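You operate a simulated robot arm through the tools that you are given. There is no shell and no other tool. Be economical: measure what you need, move in short steps, check, and stop when the job is done.

The job below is to be done with a simulated two-armed robot. You get a single attempt, and the scene is never put back.

TASK
On the top of the mixing bench, fold the blue cloth in half, so that its two long edges meet.
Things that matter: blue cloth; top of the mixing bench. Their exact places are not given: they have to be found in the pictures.

It is judged by the outcome, as a careful person would: the job done as asked, and still so three seconds after it is handed in. It fails if anything else is knocked over, pushed out of place, dropped, spilled or broken. Flat cloth is picked up by pressing the open fingertips on it (5 to 10 N) and closing them slowly along it; thin cloth reads only 2 to 8 mm in the jaws.

THE ROBOT
Two 7-joint arms with two-finger parallel grippers on one trunk, on a base that drives. Base frame: it is fixed to the floor where the robot stands at the start and does not move with it; the origin is under the middle of the robot, x ahead of it, y to its left, z up. Readings come in mm, rad, newtons and seconds.
The left shoulder is at the start at [70, 177, 1045], the right one opposite. Places, roughly: top of the mixing bench [500, 0, 800]. Payload 3.43 kg a hand.
Tool frame (each hand has its own): the origin (TCP) lies between the finger pads and is the grasp point; the fingertips stand 30 mm ahead of it; z points along the fingers, y is the line along which they close. The gripper opens to 94 mm. The fingers are 28 mm wide and 10 mm thick; the gripper's body (50 by 96 mm) begins 55 mm behind the TCP.
Orientation is that of the tool frame in the base frame, as a unit quaternion [x, y, z, w]. With the fingers straight down and closing along the base's y, the tool's x points along the base's -x, its y along +y and its z along -z.

THE INTERFACE
- The arms move only by the tool jog_arm. It takes "left_plan", "right_plan" or both (then of equal length, played together; a hand with none holds still); each is a list of rows, each an object of numbers (a shift or turn left out is 0, a gripper value left out holds the last): "x", "y", "z": the shift along the base's x, y, z in mm; "wx", "wy", "wz": the turn, a rotation vector about the base's x, y, z in rad; "gripper": the gripper command, from -1 (fully open) to 1 (shut), values between in proportion. In form: [{"x": .., "y": .., "z": .., "wx": .., "wy": .., "wz": .., "gripper": ..}, ...]. A call has 1 to 8 rows; each row is the pose to reach, as a shift and turn from the pose commanded when the call began. A row lasts 0.2 s, in which the tool goes at most 50 mm and 0.15 rad; a call with a longer step from one row to the next is refused whole, and so is a gripper value outside its range. Where a pose cannot be reached the arm comes as near as it can. A force on the tool above 40 N (or 10 N above the force at the start of the call, whichever is more), or a blocked arm, ends the call early, and 0.2 s more pass. The fingers move at their own pace (about 153 mm/s each) and stop on an object; they squeeze with about 23 N. The grip force told is the motor's: it shows also when the fingers shut on nothing. Time passes only in rows, and 0.2 s behind the last, so rows that repeat a pose let the fingers close. It gives the time, the measured TCP pose, the force on the tool (base axes), the opening and the grip force at its end, in the units of the frame above (readings bear some noise), with the torque about the TCP (base axes, N m) and any sound that the robot's microphone picked up.
- Cameras (640 x 400 px; columns grow to the right, rows downward): "scene" is now at [120.4, -20.6, 1334.1]; the picture's right is [-0.29, -0.96, -0.00], its down [-0.78, 0.23, -0.58] and it looks along [0.56, -0.17, -0.81] (base axes); focal length 254 px, centre (320, 200). "left" rides on the left gripper at [76, -14, -102] in its tool frame; the picture's right is [0.18, 0.98, 0.00], its down [-0.75, 0.14, -0.64] and it looks along [-0.63, 0.12, 0.77] (tool axes); focal length 243 px, centre (320, 200). "right" rides on the right gripper at [76, 14, -103] in its tool frame; the picture's right is [-0.18, 0.98, 0.00], its down [-0.75, -0.14, -0.64] and it looks along [-0.63, -0.12, 0.77] (tool axes); focal length 243 px, centre (320, 200).
- snapshot(camera): a new picture of that camera. It takes no simulated time.
- slide_trunk(by): slides the trunk up (or, below 0, down) by that many mm; the arms and the scene camera ride with it, the base frame stays. It gives what a move gives, with no picture.
- base_move(legs): drives the robot by 1 to 6 legs, each [ahead, turn to the left] in mm and rad, along the robot's own axes; the way and the turn of a leg run together, so that a leg with both is an arc; at most 1500 mm and 3.142 rad a leg. The arms and the cameras ride along, it lands a little off, and it stops where it bumps. It gives what a move gives.
- head_to(pan, tilt): turns the head with the scene camera to pan (to the left, within 1.501 rad either way) and tilt (down, from -0.506 to 1.204), counted from straight ahead of the robot. It gives what a move gives.
- probe_pixels(camera, pixels): for up to 12 pixels [column, row] of the newest picture of that camera ("zoom" is the newest enlarged one), the place [x, y, z] in the base frame of the surface seen there, good to about 2 mm. It takes no simulated time.
- inspect(camera, box): a new picture of the part [left, top, right, bottom] of that camera's present view, enlarged. It takes no simulated time.
- close_job(): hands the job in; it is judged then, once.

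Work in short steps. Measure before you move; look again where a grasp or a placing could have gone wrong, and mend it. You have 80 turns and 78 pictures in all, those below and enlarged ones among them. Open the grippers and draw the arms clear of the work before you hand the job in, unless the task says otherwise; then end with one line.

The tools are called after ">>>" as name(argument=value, ...) on one line, values as JSON. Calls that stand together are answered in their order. jog_arm: Moves the arms, as the interface text tells. Its arguments: {"type":"object","properties":{"left_plan":{"type":"array","items":{"type":"object","properties":{"x":{"type":"number"},"y":{"type":"number"},"z":{"type":"number"},"wx":{"type":"number"},"wy":{"type":"number"},"wz":{"type":"number"},"gripper":{"type":"number"}}}},"right_plan":{"type":"array","items":{"type":"object","properties":{"x":{"type":"number"},"y":{"type":"number"},"z":{"type":"number"},"wx":{"type":"number"},"wy":{"type":"number"},"wz":{"type":"number"},"gripper":{"type":"number"}}}}},"required":[]} The other tools are called the same way: slide_trunk (by) slides the trunk up or down; base_move (legs) drives the base; head_to (pan, tilt) turns the head that bears the scene camera; snapshot (camera) takes a picture; probe_pixels (camera, pixels) gives the place of the surface under pixels of a picture; inspect (camera, box) takes an enlarged picture of a part of a camera's view; close_job () hands the job in.

At the start:

```text
time_s: 0.0
left_position: [474.8, 117.6, 930.8]
left_orientation: [0.0, 1.0, 0.001, 0.0]
left_wrist_force: [0.9, -0.3, 0.2]
left_wrist_torque: [0.05, -0.03, -0.02]
left_finger_gap: 93.9
left_gripper_force: 0.1
right_position: [363.3, -217.8, 986.6]
right_orientation: [0.0, 1.0, 0.0, 0.001]
right_wrist_force: [1.0, 0.0, 0.2]
right_wrist_torque: [-0.04, 0.0, -0.02]
right_finger_gap: 93.9
right_gripper_force: 0.2
trunk travel left (down, up): [-625.0, 215.0]
robot x, y, heading: [-2.6, 1.5, 0.003]
head pan, tilt: [-0.29, 0.949]
```

scene: 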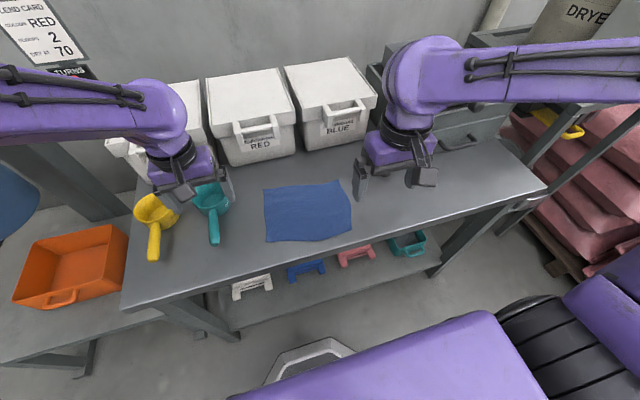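
right: 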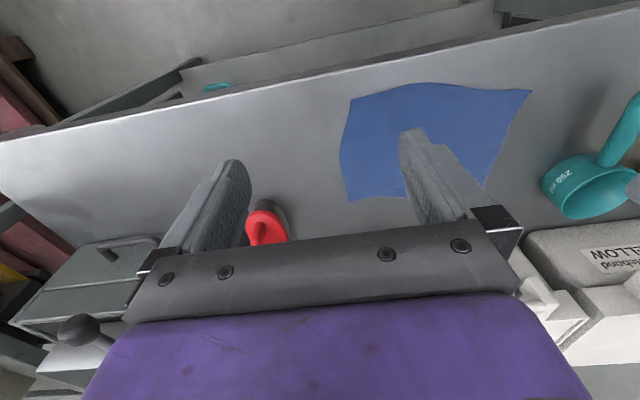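
left: 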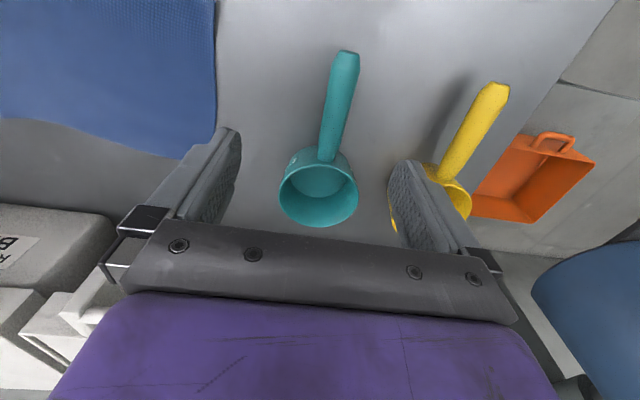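

I see the blue cloth at about (308,210) in the scene view. I enlarge it to find its corners.

>>> inspect(camera="scene", box=[220, 150, 400, 262])

>>> probe_pixels(camera="scene", pixels=[[265, 188], [340, 182], [351, 234], [267, 241], [308, 212], [390, 200], [230, 262], [350, 248], [430, 215], [212, 186], [160, 205], [362, 180]])

```text
3.56 times, centred on (310, 206) of scene
```

zoom: 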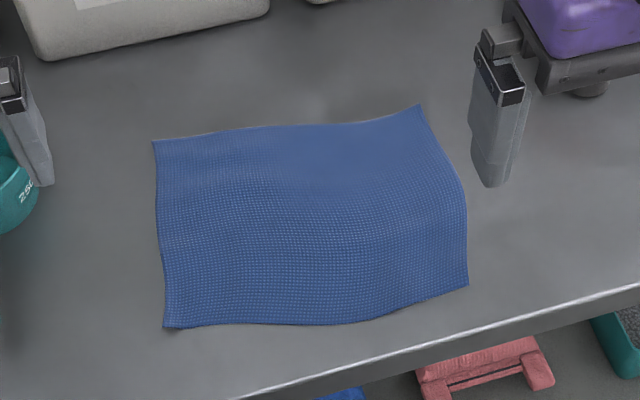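

```text
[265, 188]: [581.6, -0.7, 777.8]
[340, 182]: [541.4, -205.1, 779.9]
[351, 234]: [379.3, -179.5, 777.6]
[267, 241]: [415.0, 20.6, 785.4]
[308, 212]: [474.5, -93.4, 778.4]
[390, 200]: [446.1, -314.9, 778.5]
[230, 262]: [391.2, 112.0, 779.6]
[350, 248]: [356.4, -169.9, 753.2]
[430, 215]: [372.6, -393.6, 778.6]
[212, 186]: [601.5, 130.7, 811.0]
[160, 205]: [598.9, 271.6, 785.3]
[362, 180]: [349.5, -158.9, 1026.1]
```

I probe the corners and edge midpoints in the enlarged picture.

>>> probe_pixels(camera="zoom", pixels=[[155, 143], [418, 108], [466, 284], [166, 325], [280, 127], [320, 322], [375, 315], [160, 235], [460, 190], [250, 320], [350, 124], [420, 300]])

>>> head_to(pan=-0.2, tilt=0.95)

>>> snapshot(camera="right")

```text
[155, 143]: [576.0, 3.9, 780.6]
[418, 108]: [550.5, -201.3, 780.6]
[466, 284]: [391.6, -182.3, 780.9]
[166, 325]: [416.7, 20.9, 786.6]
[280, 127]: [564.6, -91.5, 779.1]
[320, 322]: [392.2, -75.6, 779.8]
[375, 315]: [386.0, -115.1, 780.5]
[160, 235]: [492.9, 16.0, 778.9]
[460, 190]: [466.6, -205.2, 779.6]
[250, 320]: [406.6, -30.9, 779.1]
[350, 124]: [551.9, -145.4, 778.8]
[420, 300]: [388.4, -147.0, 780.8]
```

```text
time_s: 0.7
left_position: [473.7, 117.9, 930.7]
left_orientation: [-0.001, 1.0, 0.0, 0.0]
left_wrist_force: [0.2, 0.2, 0.1]
left_wrist_torque: [0.0, -0.02, -0.01]
left_finger_gap: 93.7
left_gripper_force: 0.1
right_position: [363.8, -216.6, 986.2]
right_orientation: [-0.001, 1.0, -0.001, 0.001]
right_wrist_force: [-0.6, 0.2, -0.2]
right_wrist_torque: [-0.01, 0.0, 0.0]
right_finger_gap: 94.0
right_gripper_force: 0.1
trunk travel left (down, up): [-625.0, 215.0]
robot x, y, heading: [3.1, 1.8, 0.002]
head pan, tilt: [-0.201, 0.949]
```

```text
73 pictures are left
```

right: 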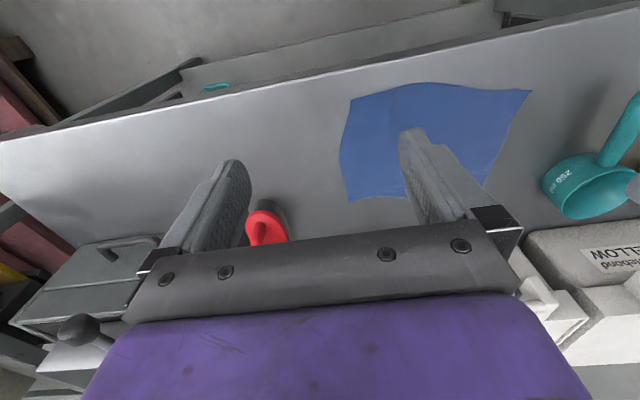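

The cloth's long edges run along y: the back one from (576,4) to (550,-201), the front one from (417,21) to (391,-182). I check what is near the back edge (bins, red object) before approaching.

>>> snapshot(camera="scene")

>>> probe_pixels(camera="right", pixels=[[265, 225], [270, 205], [346, 195], [398, 197], [490, 165], [530, 92], [350, 100], [425, 85], [560, 210], [545, 285]])

```text
72 pictures are left
```

scene: 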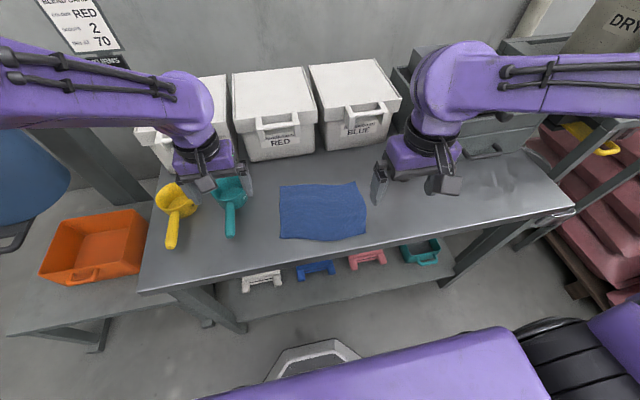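

```text
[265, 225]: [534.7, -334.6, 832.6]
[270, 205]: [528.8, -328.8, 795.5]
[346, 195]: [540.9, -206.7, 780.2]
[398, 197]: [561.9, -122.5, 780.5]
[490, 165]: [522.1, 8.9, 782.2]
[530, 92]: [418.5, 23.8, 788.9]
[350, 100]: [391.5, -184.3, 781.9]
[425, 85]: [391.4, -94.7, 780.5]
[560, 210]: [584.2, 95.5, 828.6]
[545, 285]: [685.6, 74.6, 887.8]
```

Probing bins and the scoop in the fresh scene picture (bins at (280,130), scoop at (230,190)).

>>> probe_pixels(camera="scene", pixels=[[278, 135], [283, 158], [360, 122], [350, 150], [325, 135], [230, 180], [231, 235], [246, 185], [270, 75], [320, 260], [345, 258], [378, 110]])

```text
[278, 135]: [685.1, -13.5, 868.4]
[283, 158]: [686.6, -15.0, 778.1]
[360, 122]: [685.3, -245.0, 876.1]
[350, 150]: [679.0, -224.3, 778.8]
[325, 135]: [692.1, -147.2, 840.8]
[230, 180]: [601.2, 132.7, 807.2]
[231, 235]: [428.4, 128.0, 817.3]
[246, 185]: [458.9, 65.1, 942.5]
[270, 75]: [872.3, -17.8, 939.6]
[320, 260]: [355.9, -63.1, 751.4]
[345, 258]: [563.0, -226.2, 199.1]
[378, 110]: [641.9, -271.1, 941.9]
```

Bins start at x≈640, leaving room behind the back edge. Plan: both hands pinch the back edge (closing across it) and fold it towards me; I back up 80 mm first to make room for tilting the hands, and start turning the hands.

>>> base_move(legs=[[-80, 0]])

>>> jog_arm(left_plan=[{"wz": -0.14, "z": 20}, {"wz": -0.28, "z": 40}, {"wz": -0.42, "z": 40}, {"wz": -0.56, "z": 40}, {"wz": -0.7, "z": 40}, {"wz": -0.84, "z": 40}, {"wz": -0.98, "z": 40}, {"wz": -1.12, "z": 40}], right_plan=[{"wz": 0.14}, {"wz": 0.28}, {"wz": 0.42}, {"wz": 0.56}, {"wz": 0.7}, {"wz": 0.84}, {"wz": 0.98}, {"wz": 1.12}])

```text
time_s: 1.7
left_position: [393.2, 117.2, 930.6]
left_orientation: [-0.001, 1.0, 0.0, 0.001]
left_wrist_force: [-0.5, -0.3, 0.1]
left_wrist_torque: [0.0, 0.0, 0.01]
left_finger_gap: 94.1
left_gripper_force: 0.1
right_position: [284.8, -217.4, 987.2]
right_orientation: [0.0, 1.0, 0.001, 0.001]
right_wrist_force: [-0.4, 0.3, -0.2]
right_wrist_torque: [0.0, -0.02, 0.01]
right_finger_gap: 94.1
right_gripper_force: 0.2
trunk travel left (down, up): [-625.0, 215.0]
robot x, y, heading: [-79.0, -1.5, -0.002]
head pan, tilt: [-0.201, 0.949]
```

```text
time_s: 3.5
left_position: [395.7, 118.5, 969.4]
left_orientation: [0.532, 0.846, 0.0, 0.0]
left_wrist_force: [-0.1, 0.1, -0.2]
left_wrist_torque: [0.0, 0.01, -0.02]
left_finger_gap: 94.3
left_gripper_force: 0.0
right_position: [285.7, -217.7, 985.5]
right_orientation: [-0.533, 0.846, 0.001, 0.001]
right_wrist_force: [-0.3, -0.1, -0.4]
right_wrist_torque: [0.02, 0.02, -0.02]
right_finger_gap: 94.0
right_gripper_force: 0.0
trunk travel left (down, up): [-625.0, 215.0]
robot x, y, heading: [-78.5, -5.1, 0.001]
head pan, tilt: [-0.201, 0.949]
```

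Continuing the turn and moving both hands above the back-edge grasp points, with fingers set to a ~40 mm gap.

>>> jog_arm(left_plan=[{"wz": -0.08, "x": 20, "y": -16}, {"wz": -0.16, "x": 41, "y": -33}, {"wz": -0.24, "x": 62, "y": -50}, {"wz": -0.32, "x": 83, "y": -66, "z": -10}, {"wz": -0.4, "x": 104, "y": -83, "z": -25}, {"wz": -0.48, "x": 125, "y": -99, "z": -40, "gripper": 0.1}, {"wz": -0.576, "x": 146, "y": -116, "z": -55, "gripper": 0.1}, {"wz": -0.576, "x": 166, "y": -132, "z": -69, "gripper": 0.1}], right_plan=[{"wz": 0.04, "x": 31, "y": 5}, {"wz": 0.08, "x": 63, "y": 10}, {"wz": 0.12, "x": 94, "y": 15}, {"wz": 0.16, "x": 126, "y": 20, "z": -15}, {"wz": 0.2, "x": 157, "y": 25, "z": -30}, {"wz": 0.24, "x": 189, "y": 30, "z": -50, "gripper": 0.1}, {"wz": 0.28, "x": 220, "y": 35, "z": -70, "gripper": 0.1}, {"wz": 0.325, "x": 252, "y": 40, "z": -85, "gripper": 0.1}])

>>> snapshot(camera="scene")

>>> snapshot(camera="left")

>>> snapshot(camera="right")

```text
time_s: 5.3
left_position: [561.5, -13.8, 900.9]
left_orientation: [0.75, 0.661, -0.002, -0.002]
left_wrist_force: [0.5, 1.2, -0.2]
left_wrist_torque: [-0.04, 0.03, -0.01]
left_finger_gap: 42.6
left_gripper_force: 0.1
right_position: [538.6, -176.6, 898.0]
right_orientation: [-0.662, 0.75, 0.001, 0.0]
right_wrist_force: [0.0, -0.2, -0.2]
right_wrist_torque: [0.04, 0.04, 0.0]
right_finger_gap: 42.5
right_gripper_force: 0.0
trunk travel left (down, up): [-625.0, 215.0]
robot x, y, heading: [-78.5, -0.3, 0.001]
head pan, tilt: [-0.201, 0.949]
```

```text
71 pictures are left
```

scene: 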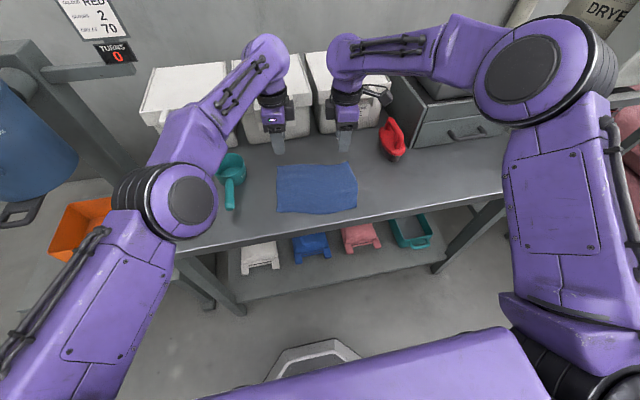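

```text
70 pictures are left
```

left: 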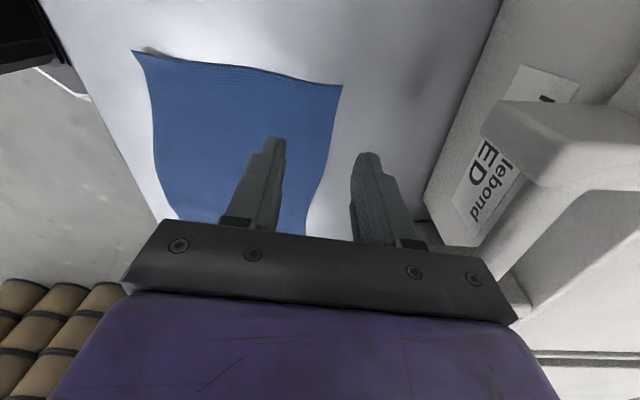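

```text
69 pictures are left
```

right: 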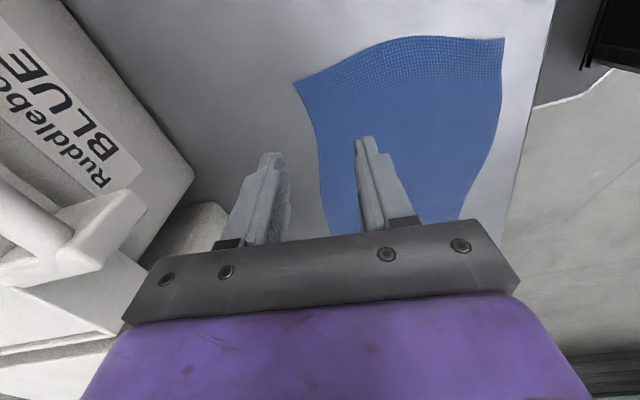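

Corners show at left-cam (341,87) and right-cam (295,83); I probe them and edge points beside the fingers to refine.

>>> probe_pixels(camera="left", pixels=[[340, 87], [336, 110], [328, 140], [320, 170], [313, 200], [350, 130]])

>>> probe_pixels(camera="right", pixels=[[296, 84], [312, 115], [320, 140], [323, 170], [325, 200], [285, 120]])

```text
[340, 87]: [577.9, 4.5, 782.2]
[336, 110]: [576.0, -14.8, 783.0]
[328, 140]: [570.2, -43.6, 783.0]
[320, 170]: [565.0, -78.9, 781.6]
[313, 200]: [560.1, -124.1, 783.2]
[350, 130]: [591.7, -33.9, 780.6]
```

```text
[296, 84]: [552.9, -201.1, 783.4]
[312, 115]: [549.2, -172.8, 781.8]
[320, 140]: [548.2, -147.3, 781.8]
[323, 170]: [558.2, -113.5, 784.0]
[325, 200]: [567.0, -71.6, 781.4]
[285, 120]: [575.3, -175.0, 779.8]
```

Edges: left x≈576 at y=-14, right x≈549.5 at y=-177; the hands are centred ~12 mm inside. Descending to just above the table.

>>> jog_arm(left_plan=[{"x": 2, "z": -40}, {"x": 2, "z": -70}, {"x": 2, "z": -84}, {"x": 2, "z": -87}], right_plan=[{"z": -40}, {"z": -68}, {"z": -81}, {"z": -84}])

```text
time_s: 6.3
left_position: [560.9, -12.0, 813.8]
left_orientation: [0.75, 0.661, -0.001, 0.001]
left_wrist_force: [-0.3, 0.0, 0.4]
left_wrist_torque: [-0.01, 0.0, -0.01]
left_finger_gap: 42.4
left_gripper_force: 0.0
left hand out of reach, approached as far as the arm can: row 3, 4
right_position: [536.8, -177.5, 817.5]
right_orientation: [-0.662, 0.75, 0.001, 0.0]
right_wrist_force: [0.6, 0.3, 0.4]
right_wrist_torque: [-0.01, -0.02, 0.0]
right_finger_gap: 42.3
right_gripper_force: 0.0
trunk travel left (down, up): [-625.0, 215.0]
robot x, y, heading: [-78.6, 4.0, -0.001]
head pan, tilt: [-0.201, 0.949]
```

The left arm is at its reach limit; I raise both hands, drive 50 mm forward and compensate.

>>> jog_arm(left_plan=[{"x": -20, "z": 40}, {"x": -50, "z": 60}], right_plan=[{"x": -20, "z": 40}, {"x": -50, "z": 60}])

>>> base_move(legs=[[50, 0]])

```text
time_s: 6.9
left_position: [506.5, -11.8, 876.6]
left_orientation: [0.749, 0.662, 0.001, 0.002]
left_wrist_force: [0.4, 0.4, -0.3]
left_wrist_torque: [0.02, -0.02, -0.04]
left_finger_gap: 42.4
left_gripper_force: 0.1
right_position: [484.0, -178.9, 878.4]
right_orientation: [-0.662, 0.75, 0.0, 0.001]
right_wrist_force: [-1.2, 0.5, 0.3]
right_wrist_torque: [0.01, 0.0, 0.02]
right_finger_gap: 42.3
right_gripper_force: 0.0
trunk travel left (down, up): [-625.0, 215.0]
robot x, y, heading: [-75.8, -2.5, 0.0]
head pan, tilt: [-0.201, 0.949]
```

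```text
time_s: 7.8
left_position: [553.9, -12.7, 877.3]
left_orientation: [0.75, 0.661, 0.001, 0.002]
left_wrist_force: [-0.4, 0.5, -0.3]
left_wrist_torque: [0.01, -0.03, -0.02]
left_finger_gap: 42.4
left_gripper_force: 0.1
right_position: [532.2, -178.6, 879.3]
right_orientation: [-0.661, 0.75, -0.002, 0.002]
right_wrist_force: [-0.2, -0.9, 0.3]
right_wrist_torque: [0.0, 0.0, -0.01]
right_finger_gap: 42.4
right_gripper_force: 0.0
trunk travel left (down, up): [-625.0, 215.0]
robot x, y, heading: [-29.8, -1.8, -0.002]
head pan, tilt: [-0.201, 0.949]
```

Now at left (554,-13,877), right (532,-179,879). Moving to the grasp centres and down to z≈813.

>>> jog_arm(left_plan=[{"x": 9, "y": -2, "z": -30}, {"x": 9, "y": -2, "z": -55}, {"x": 9, "y": -2, "z": -64}, {"x": 9, "y": -2, "z": -64}], right_plan=[{"x": 5, "y": 1, "z": -30}, {"x": 5, "y": 1, "z": -57}, {"x": 5, "y": 1, "z": -66}, {"x": 5, "y": 1, "z": -66}])

>>> snapshot(camera="left")

>>> snapshot(camera="right")

```text
time_s: 8.8
left_position: [566.2, -14.0, 811.4]
left_orientation: [0.75, 0.661, 0.0, 0.002]
left_wrist_force: [-0.1, -0.4, 9.3]
left_wrist_torque: [0.12, 0.23, 0.0]
left_finger_gap: 42.3
left_gripper_force: 0.1
right_position: [541.5, -177.8, 812.4]
right_orientation: [-0.662, 0.75, 0.0, 0.001]
right_wrist_force: [-0.1, -1.1, 1.3]
right_wrist_torque: [-0.01, -0.02, 0.02]
right_finger_gap: 42.2
right_gripper_force: 0.2
trunk travel left (down, up): [-625.0, 215.0]
robot x, y, heading: [-26.9, 2.9, -0.001]
head pan, tilt: [-0.201, 0.949]
```

```text
68 pictures are left
```

left: 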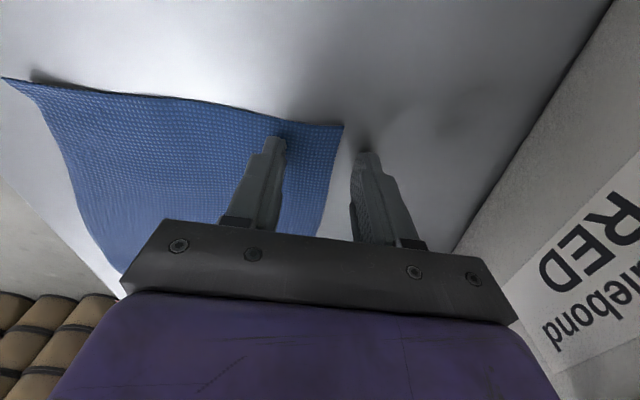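

```text
67 pictures are left
```

right: 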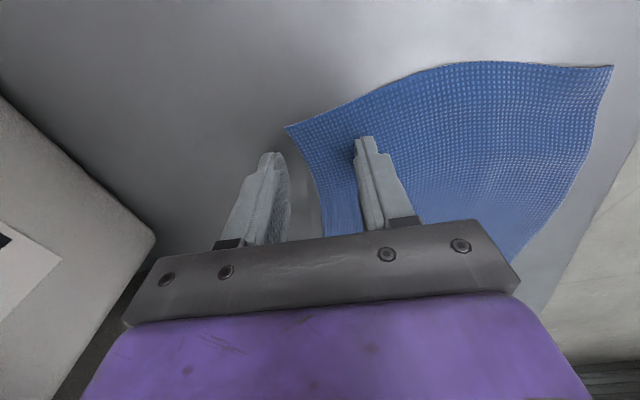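

Inner fingers are on the cloth, outer ones just beyond the edge; left presses at 9 N, right not yet. Lowering the right by small steps.

>>> jog_arm(right_plan=[{"x": -1, "z": -1}, {"x": -1, "z": -2}, {"x": -1, "z": -2}])

```text
time_s: 9.6
left_position: [566.4, -14.0, 811.4]
left_orientation: [0.75, 0.661, 0.0, 0.002]
left_wrist_force: [0.8, 0.3, 7.3]
left_wrist_torque: [0.09, 0.12, 0.0]
left_finger_gap: 41.4
left_gripper_force: 0.0
right_position: [539.8, -177.7, 809.6]
right_orientation: [-0.661, 0.75, -0.001, 0.002]
right_wrist_force: [2.4, -1.5, 13.8]
right_wrist_torque: [-0.1, 0.3, 0.05]
right_finger_gap: 41.0
right_gripper_force: 0.0
trunk travel left (down, up): [-625.0, 215.0]
robot x, y, heading: [-32.3, -2.5, 0.003]
head pan, tilt: [-0.201, 0.949]
```

Both touch (7 N left, 14 N right). I ease the right by 0.5 mm and close both slowly.

>>> jog_arm(left_plan=[{"gripper": 0.2}, {"gripper": 0.3}, {"gripper": 0.42}, {"gripper": 0.54}, {"gripper": 0.66}, {"gripper": 0.78}, {"gripper": 0.9}, {"gripper": 1}], right_plan=[{"z": 0.6, "gripper": 0.2}, {"z": 0.6, "gripper": 0.3}, {"z": 0.6, "gripper": 0.42}, {"z": 0.6, "gripper": 0.54}, {"z": 0.6, "gripper": 0.66}, {"z": 0.6, "gripper": 0.78}, {"z": 0.6, "gripper": 0.9}, {"z": 0.6, "gripper": 1}])

>>> snapshot(camera="left")

>>> snapshot(camera="right")

```text
time_s: 11.4
left_position: [565.2, -13.1, 811.7]
left_orientation: [0.75, 0.661, 0.001, 0.002]
left_wrist_force: [-0.4, -0.7, 3.1]
left_wrist_torque: [0.03, 0.03, 0.03]
left_finger_gap: 6.7
left_gripper_force: 23.0
right_position: [537.4, -177.7, 810.8]
right_orientation: [-0.661, 0.75, -0.001, 0.002]
right_wrist_force: [-0.4, -0.1, 16.5]
right_wrist_torque: [-0.04, 0.12, -0.01]
right_finger_gap: 2.3
right_gripper_force: 23.6
trunk travel left (down, up): [-625.0, 215.0]
robot x, y, heading: [-27.3, -0.9, -0.003]
head pan, tilt: [-0.201, 0.949]
```

```text
66 pictures are left
```

left: 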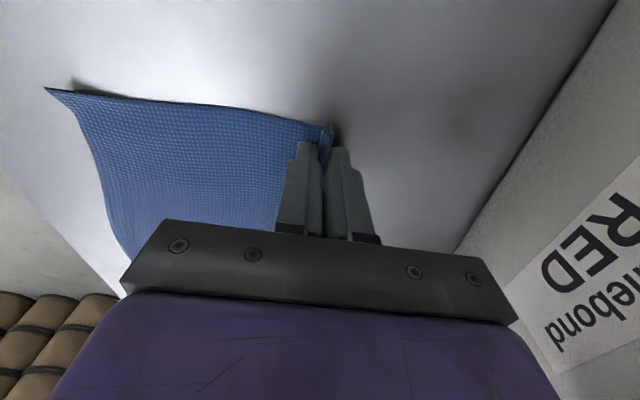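

```text
65 pictures are left
```

right: 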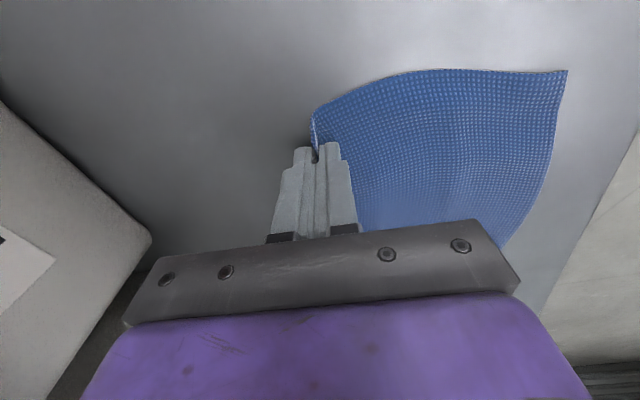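

Both jaws hold cloth (6.7 and 2.3 mm). A small lift to verify.

>>> jog_arm(left_plan=[{"z": 10, "x": -1}, {"z": 25, "x": -5}, {"z": 40, "x": -10}], right_plan=[{"z": 10, "x": -1}, {"z": 25, "x": -5}, {"z": 40, "x": -10}])

>>> snapshot(camera="left")

>>> snapshot(camera="right")

>>> inspect(camera="scene", box=[220, 90, 420, 240])

```text
time_s: 12.2
left_position: [556.4, -16.3, 850.0]
left_orientation: [0.75, 0.661, 0.0, 0.0]
left_wrist_force: [-0.4, -0.7, 0.1]
left_wrist_torque: [0.03, -0.04, 0.01]
left_finger_gap: 6.9
left_gripper_force: 22.9
right_position: [529.0, -177.6, 849.2]
right_orientation: [-0.661, 0.75, 0.001, 0.0]
right_wrist_force: [0.6, 0.2, 1.1]
right_wrist_torque: [0.01, -0.02, 0.01]
right_finger_gap: 2.4
right_gripper_force: 22.8
trunk travel left (down, up): [-625.0, 215.0]
robot x, y, heading: [-27.7, -0.2, 0.001]
head pan, tilt: [-0.201, 0.949]
```

```text
64 pictures are left
```

left: 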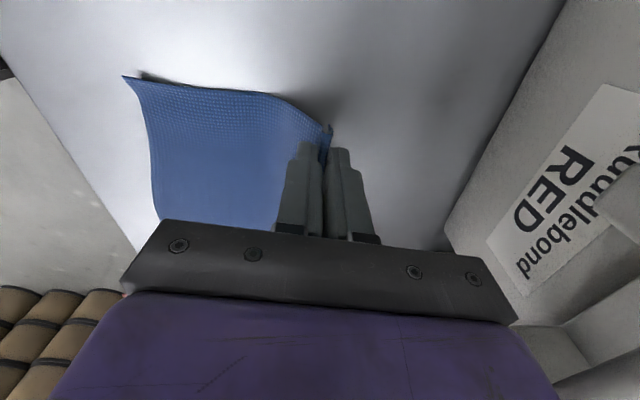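

```text
63 pictures are left
```

right: 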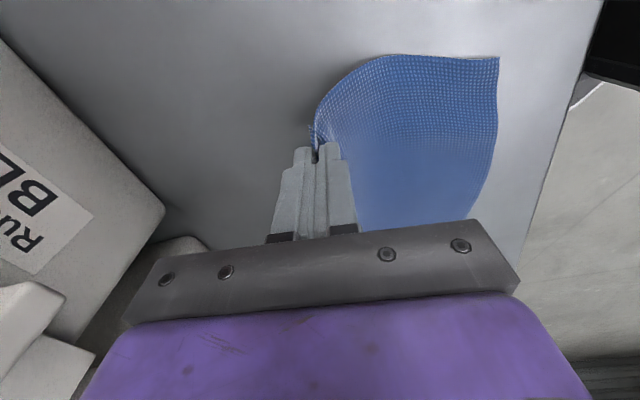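

```text
2.67 times, centred on (320, 165) of scene
```

zoom: 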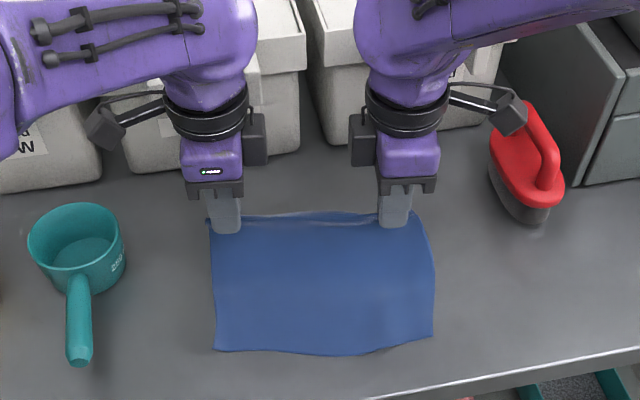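

The cloth is lifted cleanly along its back edge. I carry it in an arc towards the front, tilting the hands so the fingers point forward-down.

>>> jog_arm(left_plan=[{"x": -12, "y": 1, "z": 12}, {"x": -28, "y": 3, "z": 20, "wx": -0.013, "wy": -0.099}, {"x": -48, "y": 5, "z": 25, "wx": -0.025, "wy": -0.198}, {"x": -69, "y": 8, "z": 25, "wx": -0.038, "wy": -0.298}, {"x": -82, "y": 9, "z": 24, "wx": -0.05, "wy": -0.397}, {"x": -94, "y": 11, "z": 20, "wx": -0.063, "wy": -0.496}, {"x": -107, "y": 12, "z": 17, "wx": -0.076, "wy": -0.595}, {"x": -114, "y": 13, "z": 13, "wx": -0.088, "wy": -0.694}], right_plan=[{"x": -12, "y": 1, "z": 12}, {"x": -28, "y": 3, "z": 20, "wx": -0.013, "wy": -0.099}, {"x": -48, "y": 5, "z": 25, "wx": -0.025, "wy": -0.198}, {"x": -69, "y": 8, "z": 25, "wx": -0.038, "wy": -0.298}, {"x": -82, "y": 9, "z": 24, "wx": -0.05, "wy": -0.397}, {"x": -94, "y": 11, "z": 20, "wx": -0.063, "wy": -0.496}, {"x": -107, "y": 12, "z": 17, "wx": -0.076, "wy": -0.595}, {"x": -114, "y": 13, "z": 13, "wx": -0.088, "wy": -0.694}])

>>> inspect(camera="scene", box=[220, 90, 420, 240])

>>> snapshot(camera="left")

>>> snapshot(camera="right")

```text
time_s: 14.0
left_position: [453.6, 2.5, 876.7]
left_orientation: [0.696, 0.644, 0.201, 0.246]
left_wrist_force: [0.0, 0.1, 0.3]
left_wrist_torque: [0.02, 0.03, 0.0]
left_finger_gap: 2.6
left_gripper_force: 23.0
left hand out of reach, approached as far as the arm can: row 7, 8
right_position: [420.2, -157.3, 864.4]
right_orientation: [-0.629, 0.709, -0.227, 0.224]
right_wrist_force: [0.6, -0.3, -0.6]
right_wrist_torque: [0.06, 0.01, -0.01]
right_finger_gap: 2.6
right_gripper_force: 22.9
right hand out of reach, approached as far as the arm can: row 8
trunk travel left (down, up): [-625.0, 215.0]
robot x, y, heading: [-28.4, 1.5, -0.004]
head pan, tilt: [-0.201, 0.949]
```

```text
2.67 times, centred on (320, 165) of scene
```

zoom: 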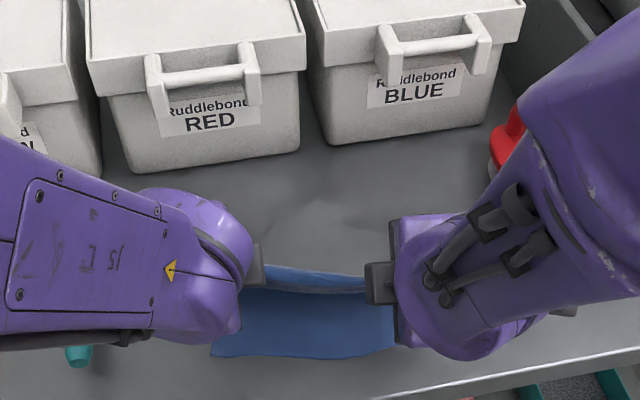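

```text
60 pictures are left
```

left: 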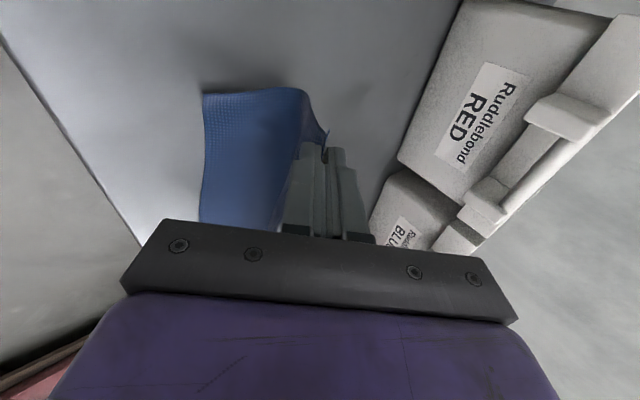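

```text
59 pictures are left
```

right: 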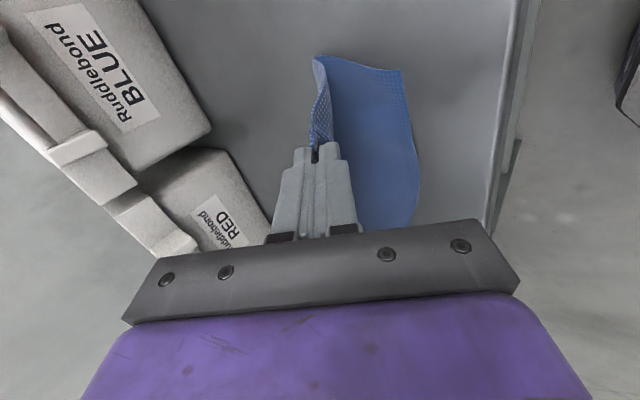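

Cloth is held in both hands and past halfway, but the left arm is at a reach limit near the body. I probe the front edge as seen in the wrist pictures and the held edge.

>>> probe_pixels(camera="left", pixels=[[206, 99], [205, 150], [204, 200], [302, 92], [327, 135], [290, 110]])

>>> probe_pixels(camera="right", pixels=[[401, 73], [410, 120], [415, 170], [318, 60], [316, 135], [326, 100]])

>>> probe_pixels(camera="zoom", pixels=[[214, 352], [260, 355], [320, 357], [380, 350], [310, 275], [330, 290]])

```text
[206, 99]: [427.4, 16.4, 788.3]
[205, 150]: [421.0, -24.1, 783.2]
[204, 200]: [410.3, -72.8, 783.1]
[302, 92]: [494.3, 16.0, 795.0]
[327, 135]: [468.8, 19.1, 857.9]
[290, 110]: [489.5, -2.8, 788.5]
```

```text
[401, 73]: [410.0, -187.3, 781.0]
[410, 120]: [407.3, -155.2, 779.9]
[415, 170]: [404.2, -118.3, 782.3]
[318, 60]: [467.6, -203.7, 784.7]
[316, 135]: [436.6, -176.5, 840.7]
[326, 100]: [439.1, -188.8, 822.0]
```

```text
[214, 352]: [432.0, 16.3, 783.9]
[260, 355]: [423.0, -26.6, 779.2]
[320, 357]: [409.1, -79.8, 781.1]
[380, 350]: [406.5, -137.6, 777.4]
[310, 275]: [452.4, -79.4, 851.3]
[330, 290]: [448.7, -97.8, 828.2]
```

Lower sheet's front edge is now x≈428 (left) to 410 (right). I use the base (30 mm back) to carry the held edge onward without straining the arm, then lower with the trunk.

>>> base_move(legs=[[-28, 0]])

>>> slide_trunk(by=-30)

>>> snapshot(camera="left")

>>> snapshot(camera="right")

```text
time_s: 14.9
left_position: [426.3, -0.4, 879.2]
left_orientation: [0.697, 0.642, 0.202, 0.249]
left_wrist_force: [-0.6, -0.4, -0.4]
left_wrist_torque: [0.01, 0.06, 0.03]
left_finger_gap: 2.7
left_gripper_force: 23.0
right_position: [393.4, -157.9, 864.9]
right_orientation: [-0.63, 0.709, -0.225, 0.223]
right_wrist_force: [-0.6, -0.3, -0.9]
right_wrist_torque: [0.01, 0.04, -0.02]
right_finger_gap: 2.6
right_gripper_force: 23.0
trunk travel left (down, up): [-625.0, 215.0]
robot x, y, heading: [-56.1, 0.1, -0.0]
head pan, tilt: [-0.201, 0.949]
```

```text
time_s: 15.6
left_position: [426.0, -0.5, 852.1]
left_orientation: [0.696, 0.643, 0.2, 0.25]
left_wrist_force: [-0.2, 0.4, -0.8]
left_wrist_torque: [0.01, 0.01, 0.04]
left_finger_gap: 2.5
left_gripper_force: 22.9
right_position: [392.0, -157.4, 835.5]
right_orientation: [-0.63, 0.709, -0.226, 0.224]
right_wrist_force: [-0.3, -0.2, 0.5]
right_wrist_torque: [0.02, 0.02, 0.0]
right_finger_gap: 2.7
right_gripper_force: 23.3
trunk travel left (down, up): [-595.0, 245.0]
robot x, y, heading: [-56.0, 1.4, -0.005]
head pan, tilt: [-0.201, 0.949]
```

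```text
58 pictures are left
```

left: 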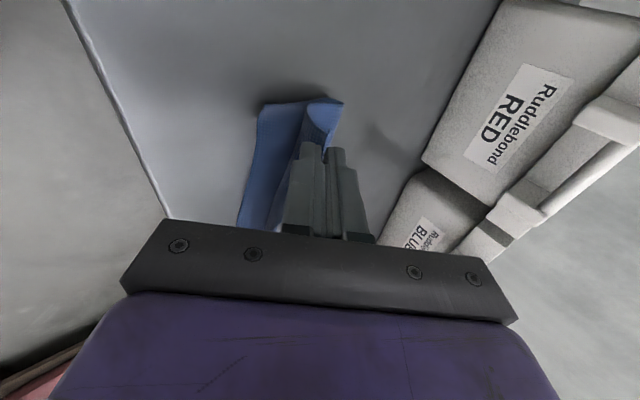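

```text
57 pictures are left
```

right: 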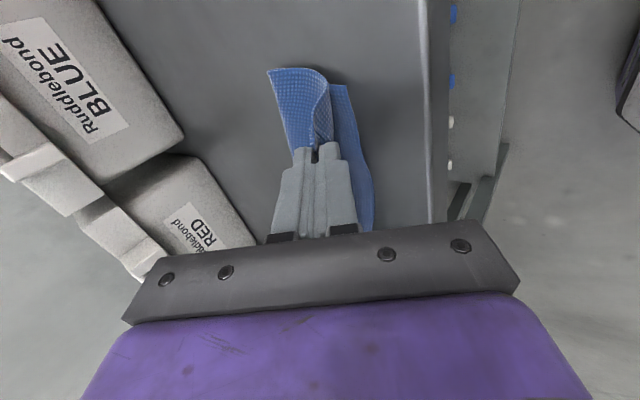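

Fold is forming well. Probing the front edge and held edge positions again.

>>> probe_pixels(camera="left", pixels=[[261, 108], [250, 160], [242, 210], [341, 103], [322, 140]])

>>> probe_pixels(camera="right", pixels=[[343, 88], [357, 130], [370, 180], [270, 71], [328, 115], [316, 145]])

```text
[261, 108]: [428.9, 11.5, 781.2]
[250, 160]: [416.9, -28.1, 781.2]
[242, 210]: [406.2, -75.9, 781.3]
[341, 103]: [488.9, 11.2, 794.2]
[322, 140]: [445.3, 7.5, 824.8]
```

```text
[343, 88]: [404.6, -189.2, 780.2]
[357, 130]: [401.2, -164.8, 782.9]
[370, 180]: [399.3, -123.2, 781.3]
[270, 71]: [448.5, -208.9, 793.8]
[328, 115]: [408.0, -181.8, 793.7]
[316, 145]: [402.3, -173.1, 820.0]
```

Right tip is at x≈410 over its edge; left needs ~12 mm more forward and both must come down. Trunk down 19, then a left-hand correction.

>>> slide_trunk(by=-19)

>>> jog_arm(left_plan=[{"x": -4, "z": -6}, {"x": -8, "z": -12}])

```text
time_s: 16.3
left_position: [425.5, 0.6, 833.2]
left_orientation: [0.696, 0.642, 0.2, 0.252]
left_wrist_force: [-0.7, -0.7, 0.7]
left_wrist_torque: [-0.01, 0.0, 0.03]
left_finger_gap: 2.8
left_gripper_force: 22.6
right_position: [392.9, -158.0, 815.2]
right_orientation: [-0.63, 0.709, -0.226, 0.223]
right_wrist_force: [0.2, -0.1, 0.2]
right_wrist_torque: [0.05, 0.02, -0.01]
right_finger_gap: 2.5
right_gripper_force: 22.5
trunk travel left (down, up): [-576.0, 264.0]
robot x, y, heading: [-55.3, 0.4, -0.006]
head pan, tilt: [-0.201, 0.949]
```

```text
time_s: 16.9
left_position: [423.1, -0.9, 831.0]
left_orientation: [0.683, 0.654, 0.188, 0.265]
left_wrist_force: [-1.0, -0.2, -0.5]
left_wrist_torque: [-0.01, 0.01, -0.01]
left_finger_gap: 3.0
left_gripper_force: 23.8
right_position: [392.5, -159.5, 816.8]
right_orientation: [-0.629, 0.709, -0.226, 0.224]
right_wrist_force: [-0.7, 0.4, 1.0]
right_wrist_torque: [0.01, 0.01, -0.01]
right_finger_gap: 2.8
right_gripper_force: 23.1
trunk travel left (down, up): [-576.0, 264.0]
robot x, y, heading: [-58.1, 1.3, -0.001]
head pan, tilt: [-0.201, 0.949]
```

The left arm is limited by its tilt; I reduce the left tilt to about 0.4 rad to free it, raising the command slightly for safety, then read.

>>> jog_arm(left_plan=[{"wx": 0.013, "wy": 0.1, "z": 8, "x": 5}, {"wx": 0.025, "wy": 0.2, "z": 15, "x": 10}, {"wx": 0.038, "wy": 0.297, "z": 20, "x": 12}])

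```text
time_s: 17.7
left_position: [428.9, -0.1, 838.1]
left_orientation: [0.724, 0.667, 0.108, 0.137]
left_wrist_force: [-0.6, 0.4, -1.0]
left_wrist_torque: [0.01, 0.02, 0.02]
left_finger_gap: 2.5
left_gripper_force: 23.4
right_position: [393.5, -158.6, 816.0]
right_orientation: [-0.63, 0.709, -0.226, 0.224]
right_wrist_force: [-0.5, 0.4, 0.9]
right_wrist_torque: [-0.01, 0.03, -0.01]
right_finger_gap: 2.4
right_gripper_force: 22.9
trunk travel left (down, up): [-576.0, 264.0]
robot x, y, heading: [-57.4, -4.3, 0.001]
head pan, tilt: [-0.201, 0.949]
```

Left is free now (tip about (439,-1,810)). Lowering it 19 mm and 7 mm forward.

>>> jog_arm(left_plan=[{"x": -4, "z": -8}, {"x": -7, "z": -15}, {"x": -7, "z": -19}])

>>> snapshot(camera="left")

>>> snapshot(camera="right")

>>> inspect(camera="scene", box=[220, 90, 420, 240])

```text
time_s: 18.5
left_position: [422.1, -0.3, 818.9]
left_orientation: [0.724, 0.667, 0.108, 0.138]
left_wrist_force: [0.2, 0.0, 0.5]
left_wrist_torque: [0.0, -0.04, 0.0]
left_finger_gap: 2.7
left_gripper_force: 22.9
right_position: [392.6, -159.9, 816.4]
right_orientation: [-0.63, 0.709, -0.226, 0.224]
right_wrist_force: [-0.5, -1.1, 0.0]
right_wrist_torque: [0.0, 0.05, 0.01]
right_finger_gap: 2.4
right_gripper_force: 22.8
trunk travel left (down, up): [-576.0, 264.0]
robot x, y, heading: [-56.6, 5.6, -0.0]
head pan, tilt: [-0.201, 0.949]
```

```text
56 pictures are left
```

left: 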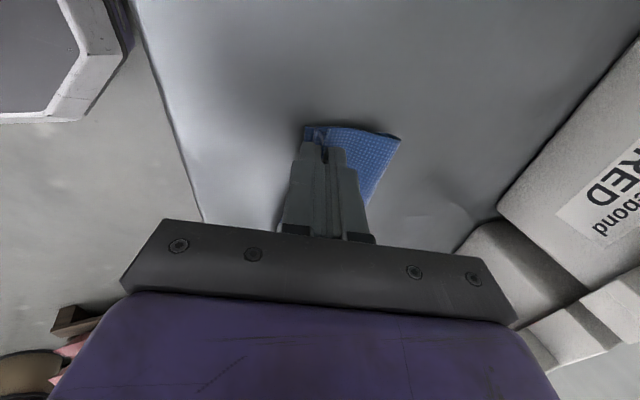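

```text
55 pictures are left
```

right: 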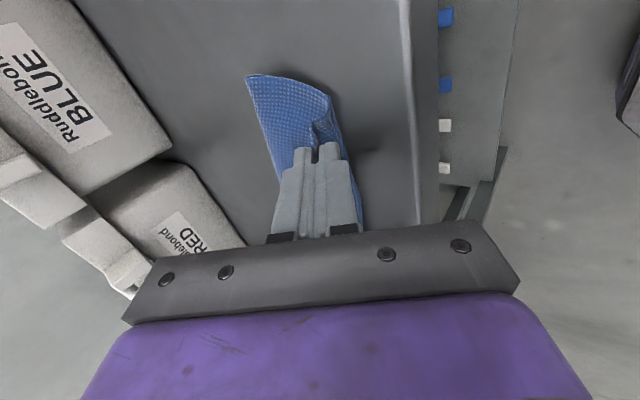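

```text
2.67 times, centred on (320, 165) of scene
```

zoom: 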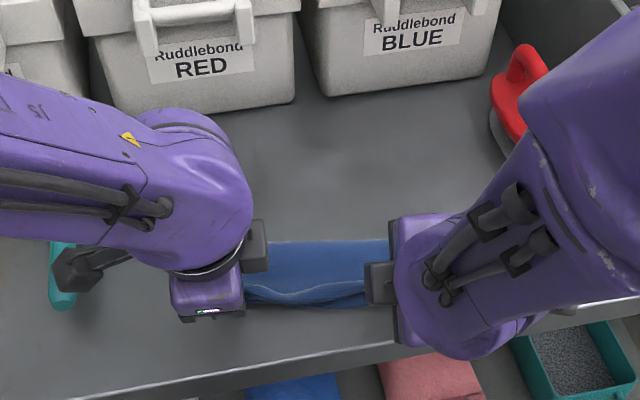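

The held edge lies near the lower edge. A closer look at both grips before release.

>>> inspect(camera="right", box=[230, 60, 390, 240])

>>> inspect(camera="left", box=[260, 100, 420, 240])

>>> probe_pixels(camera="right", pixels=[[326, 94], [340, 140], [315, 130], [317, 145], [250, 78]])

>>> probe_pixels(camera="left", pixels=[[307, 130], [325, 145], [320, 133], [395, 137]])

```text
2.22 times, centred on (310, 150) of right
```

zoom: 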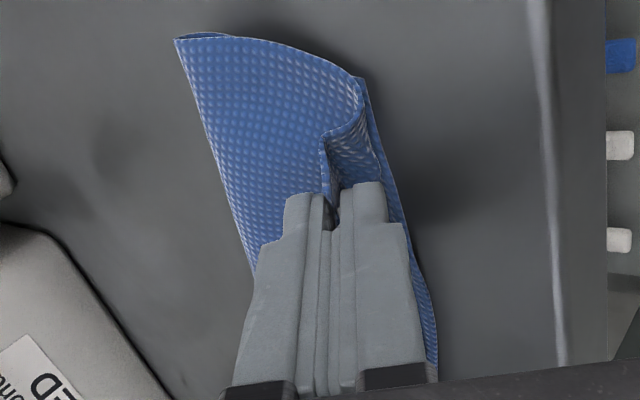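

```text
2.86 times, centred on (340, 170) of left
```

zoom: 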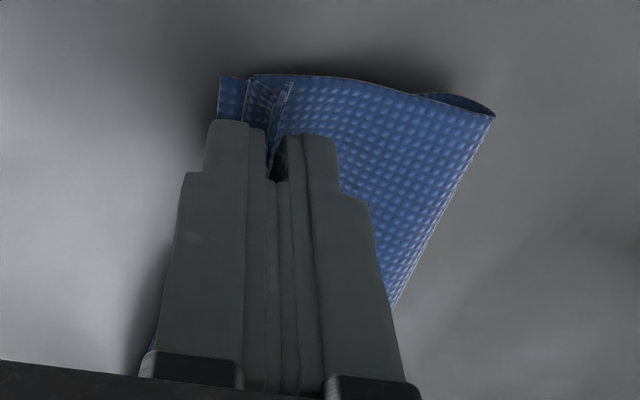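

```text
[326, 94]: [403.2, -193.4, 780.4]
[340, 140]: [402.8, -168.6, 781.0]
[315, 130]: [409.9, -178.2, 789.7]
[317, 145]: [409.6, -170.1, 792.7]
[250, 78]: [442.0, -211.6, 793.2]
```

```text
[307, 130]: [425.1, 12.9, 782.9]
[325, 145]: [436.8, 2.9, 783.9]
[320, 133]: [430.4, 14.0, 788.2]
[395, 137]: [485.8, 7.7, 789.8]
```

The edge is tucked upright in both jaws near the front edge. I open the jaws just slightly and draw back along the fingers so the strip slides out towards the front.

>>> jog_arm(left_plan=[{"gripper": 0.75}, {"gripper": 0.7}, {"x": -5, "z": 13, "gripper": 0.7}, {"x": -10, "z": 27, "gripper": 0.7}, {"x": -18, "z": 50, "gripper": 0.7}, {"x": -25, "z": 80, "gripper": 0.7}], right_plan=[{"gripper": 0.75}, {"gripper": 0.7}, {"x": -9, "z": 12, "gripper": 0.7}, {"x": -18, "z": 24, "gripper": 0.7}, {"x": -30, "z": 48, "gripper": 0.7}, {"x": -30, "z": 80, "gripper": 0.7}])

>>> snapshot(camera="left")

>>> snapshot(camera="right")

>>> inspect(camera="scene", box=[220, 90, 420, 240])

```text
time_s: 19.9
left_position: [398.1, 1.5, 900.7]
left_orientation: [0.724, 0.667, 0.108, 0.139]
left_wrist_force: [0.2, 0.7, -0.4]
left_wrist_torque: [-0.03, 0.0, -0.02]
left_finger_gap: 13.9
left_gripper_force: 0.0
right_position: [363.8, -151.9, 883.3]
right_orientation: [-0.629, 0.709, -0.227, 0.224]
right_wrist_force: [-0.3, 0.8, 0.1]
right_wrist_torque: [-0.01, 0.02, -0.02]
right_finger_gap: 13.9
right_gripper_force: 0.0
right hand out of reach, approached as far as the arm can: row 3, 4, 6
trunk travel left (down, up): [-576.0, 264.0]
robot x, y, heading: [-56.2, -0.5, 0.002]
head pan, tilt: [-0.201, 0.949]
```

```text
51 pictures are left
```

left: 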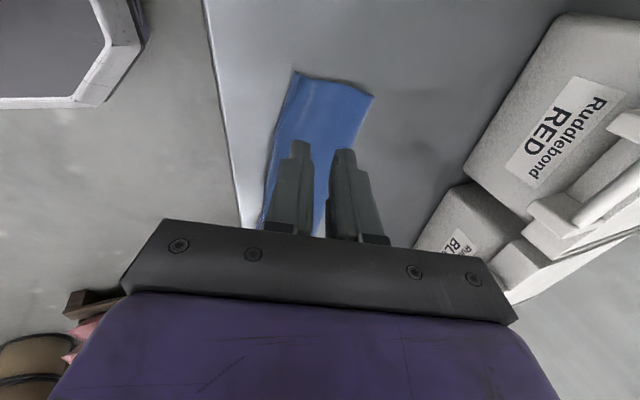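

```text
50 pictures are left
```

right: 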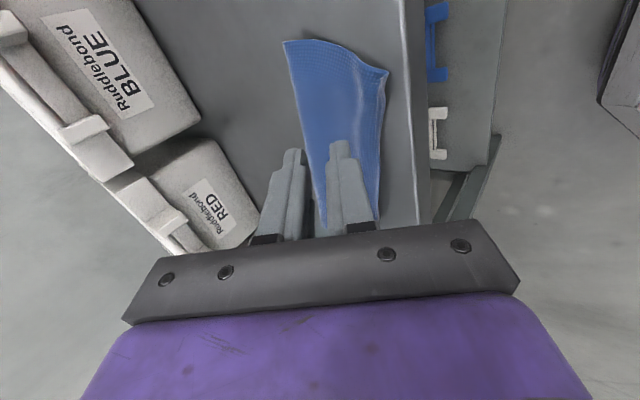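

```text
2.67 times, centred on (320, 165) of scene
```

zoom: 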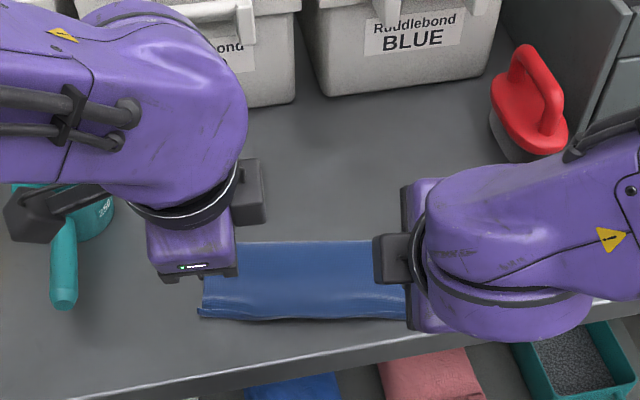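

Released nicely and looks folded. I raise and spread both hands to see the whole cloth.

>>> jog_arm(left_plan=[{"z": 30}, {"z": 60, "y": 30}, {"z": 80, "y": 70}, {"z": 90, "y": 110}, {"z": 90, "y": 150}], right_plan=[{"z": 30}, {"z": 50, "y": -30}, {"z": 70, "y": -60}, {"z": 70, "y": -90}, {"z": 70, "y": -120}])

>>> inspect(camera="scene", box=[240, 140, 400, 240])

```text
time_s: 21.1
left_position: [396.4, 153.2, 990.2]
left_orientation: [0.723, 0.668, 0.108, 0.139]
left_wrist_force: [0.3, 0.3, 0.0]
left_wrist_torque: [0.0, 0.02, -0.04]
left_finger_gap: 14.4
left_gripper_force: 0.1
right_position: [400.0, -224.3, 864.7]
right_orientation: [-0.63, 0.708, -0.226, 0.224]
right_wrist_force: [0.3, -0.3, -1.1]
right_wrist_torque: [-0.02, -0.01, 0.0]
right_finger_gap: 14.3
right_gripper_force: 0.0
right hand out of reach, approached as far as the arm can: row 1, 2, 3, 4, 5
trunk travel left (down, up): [-576.0, 264.0]
robot x, y, heading: [-58.1, -1.5, -0.003]
head pan, tilt: [-0.201, 0.949]
```

```text
4.00 times, centred on (320, 190) of scene
```

zoom: 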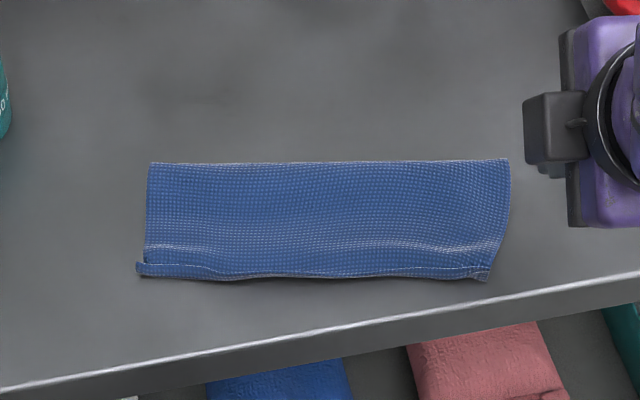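

Nearly perfect fold. I probe how far the upper edge falls short of the lower edge.

>>> probe_pixels(camera="zoom", pixels=[[140, 262], [140, 274], [147, 262], [200, 266], [200, 276], [300, 274], [300, 280], [400, 268], [400, 278], [485, 266], [485, 280], [320, 164]])

>>> inspect(camera="scene", box=[270, 190, 370, 215])

>>> snapshot(camera="right")

>>> snapshot(camera="left")

```text
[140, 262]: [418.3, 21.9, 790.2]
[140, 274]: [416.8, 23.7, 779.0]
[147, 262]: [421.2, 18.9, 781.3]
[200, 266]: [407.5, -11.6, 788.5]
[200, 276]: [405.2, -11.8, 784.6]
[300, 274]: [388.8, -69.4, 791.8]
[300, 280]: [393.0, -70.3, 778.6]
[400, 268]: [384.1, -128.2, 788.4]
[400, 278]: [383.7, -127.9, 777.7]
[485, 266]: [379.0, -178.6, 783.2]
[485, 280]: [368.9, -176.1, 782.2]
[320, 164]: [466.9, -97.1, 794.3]
```

```text
6.40 times, centred on (320, 202) of scene
```

zoom: 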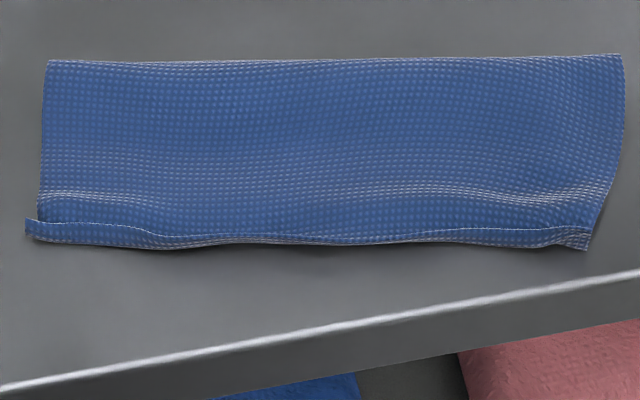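

```text
46 pictures are left
```

right: 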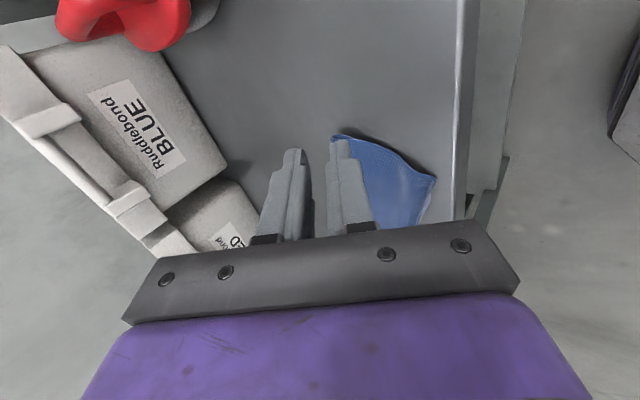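

```text
45 pictures are left
```

left: 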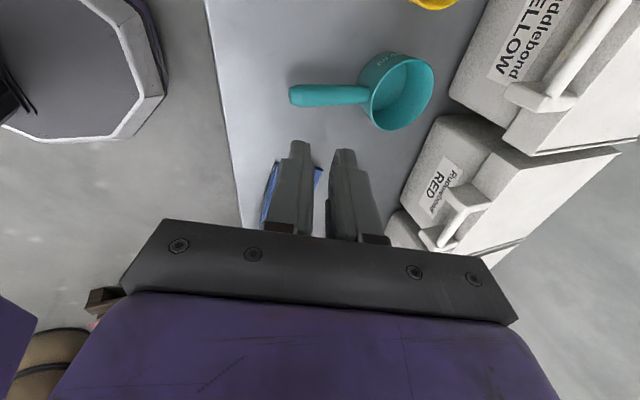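

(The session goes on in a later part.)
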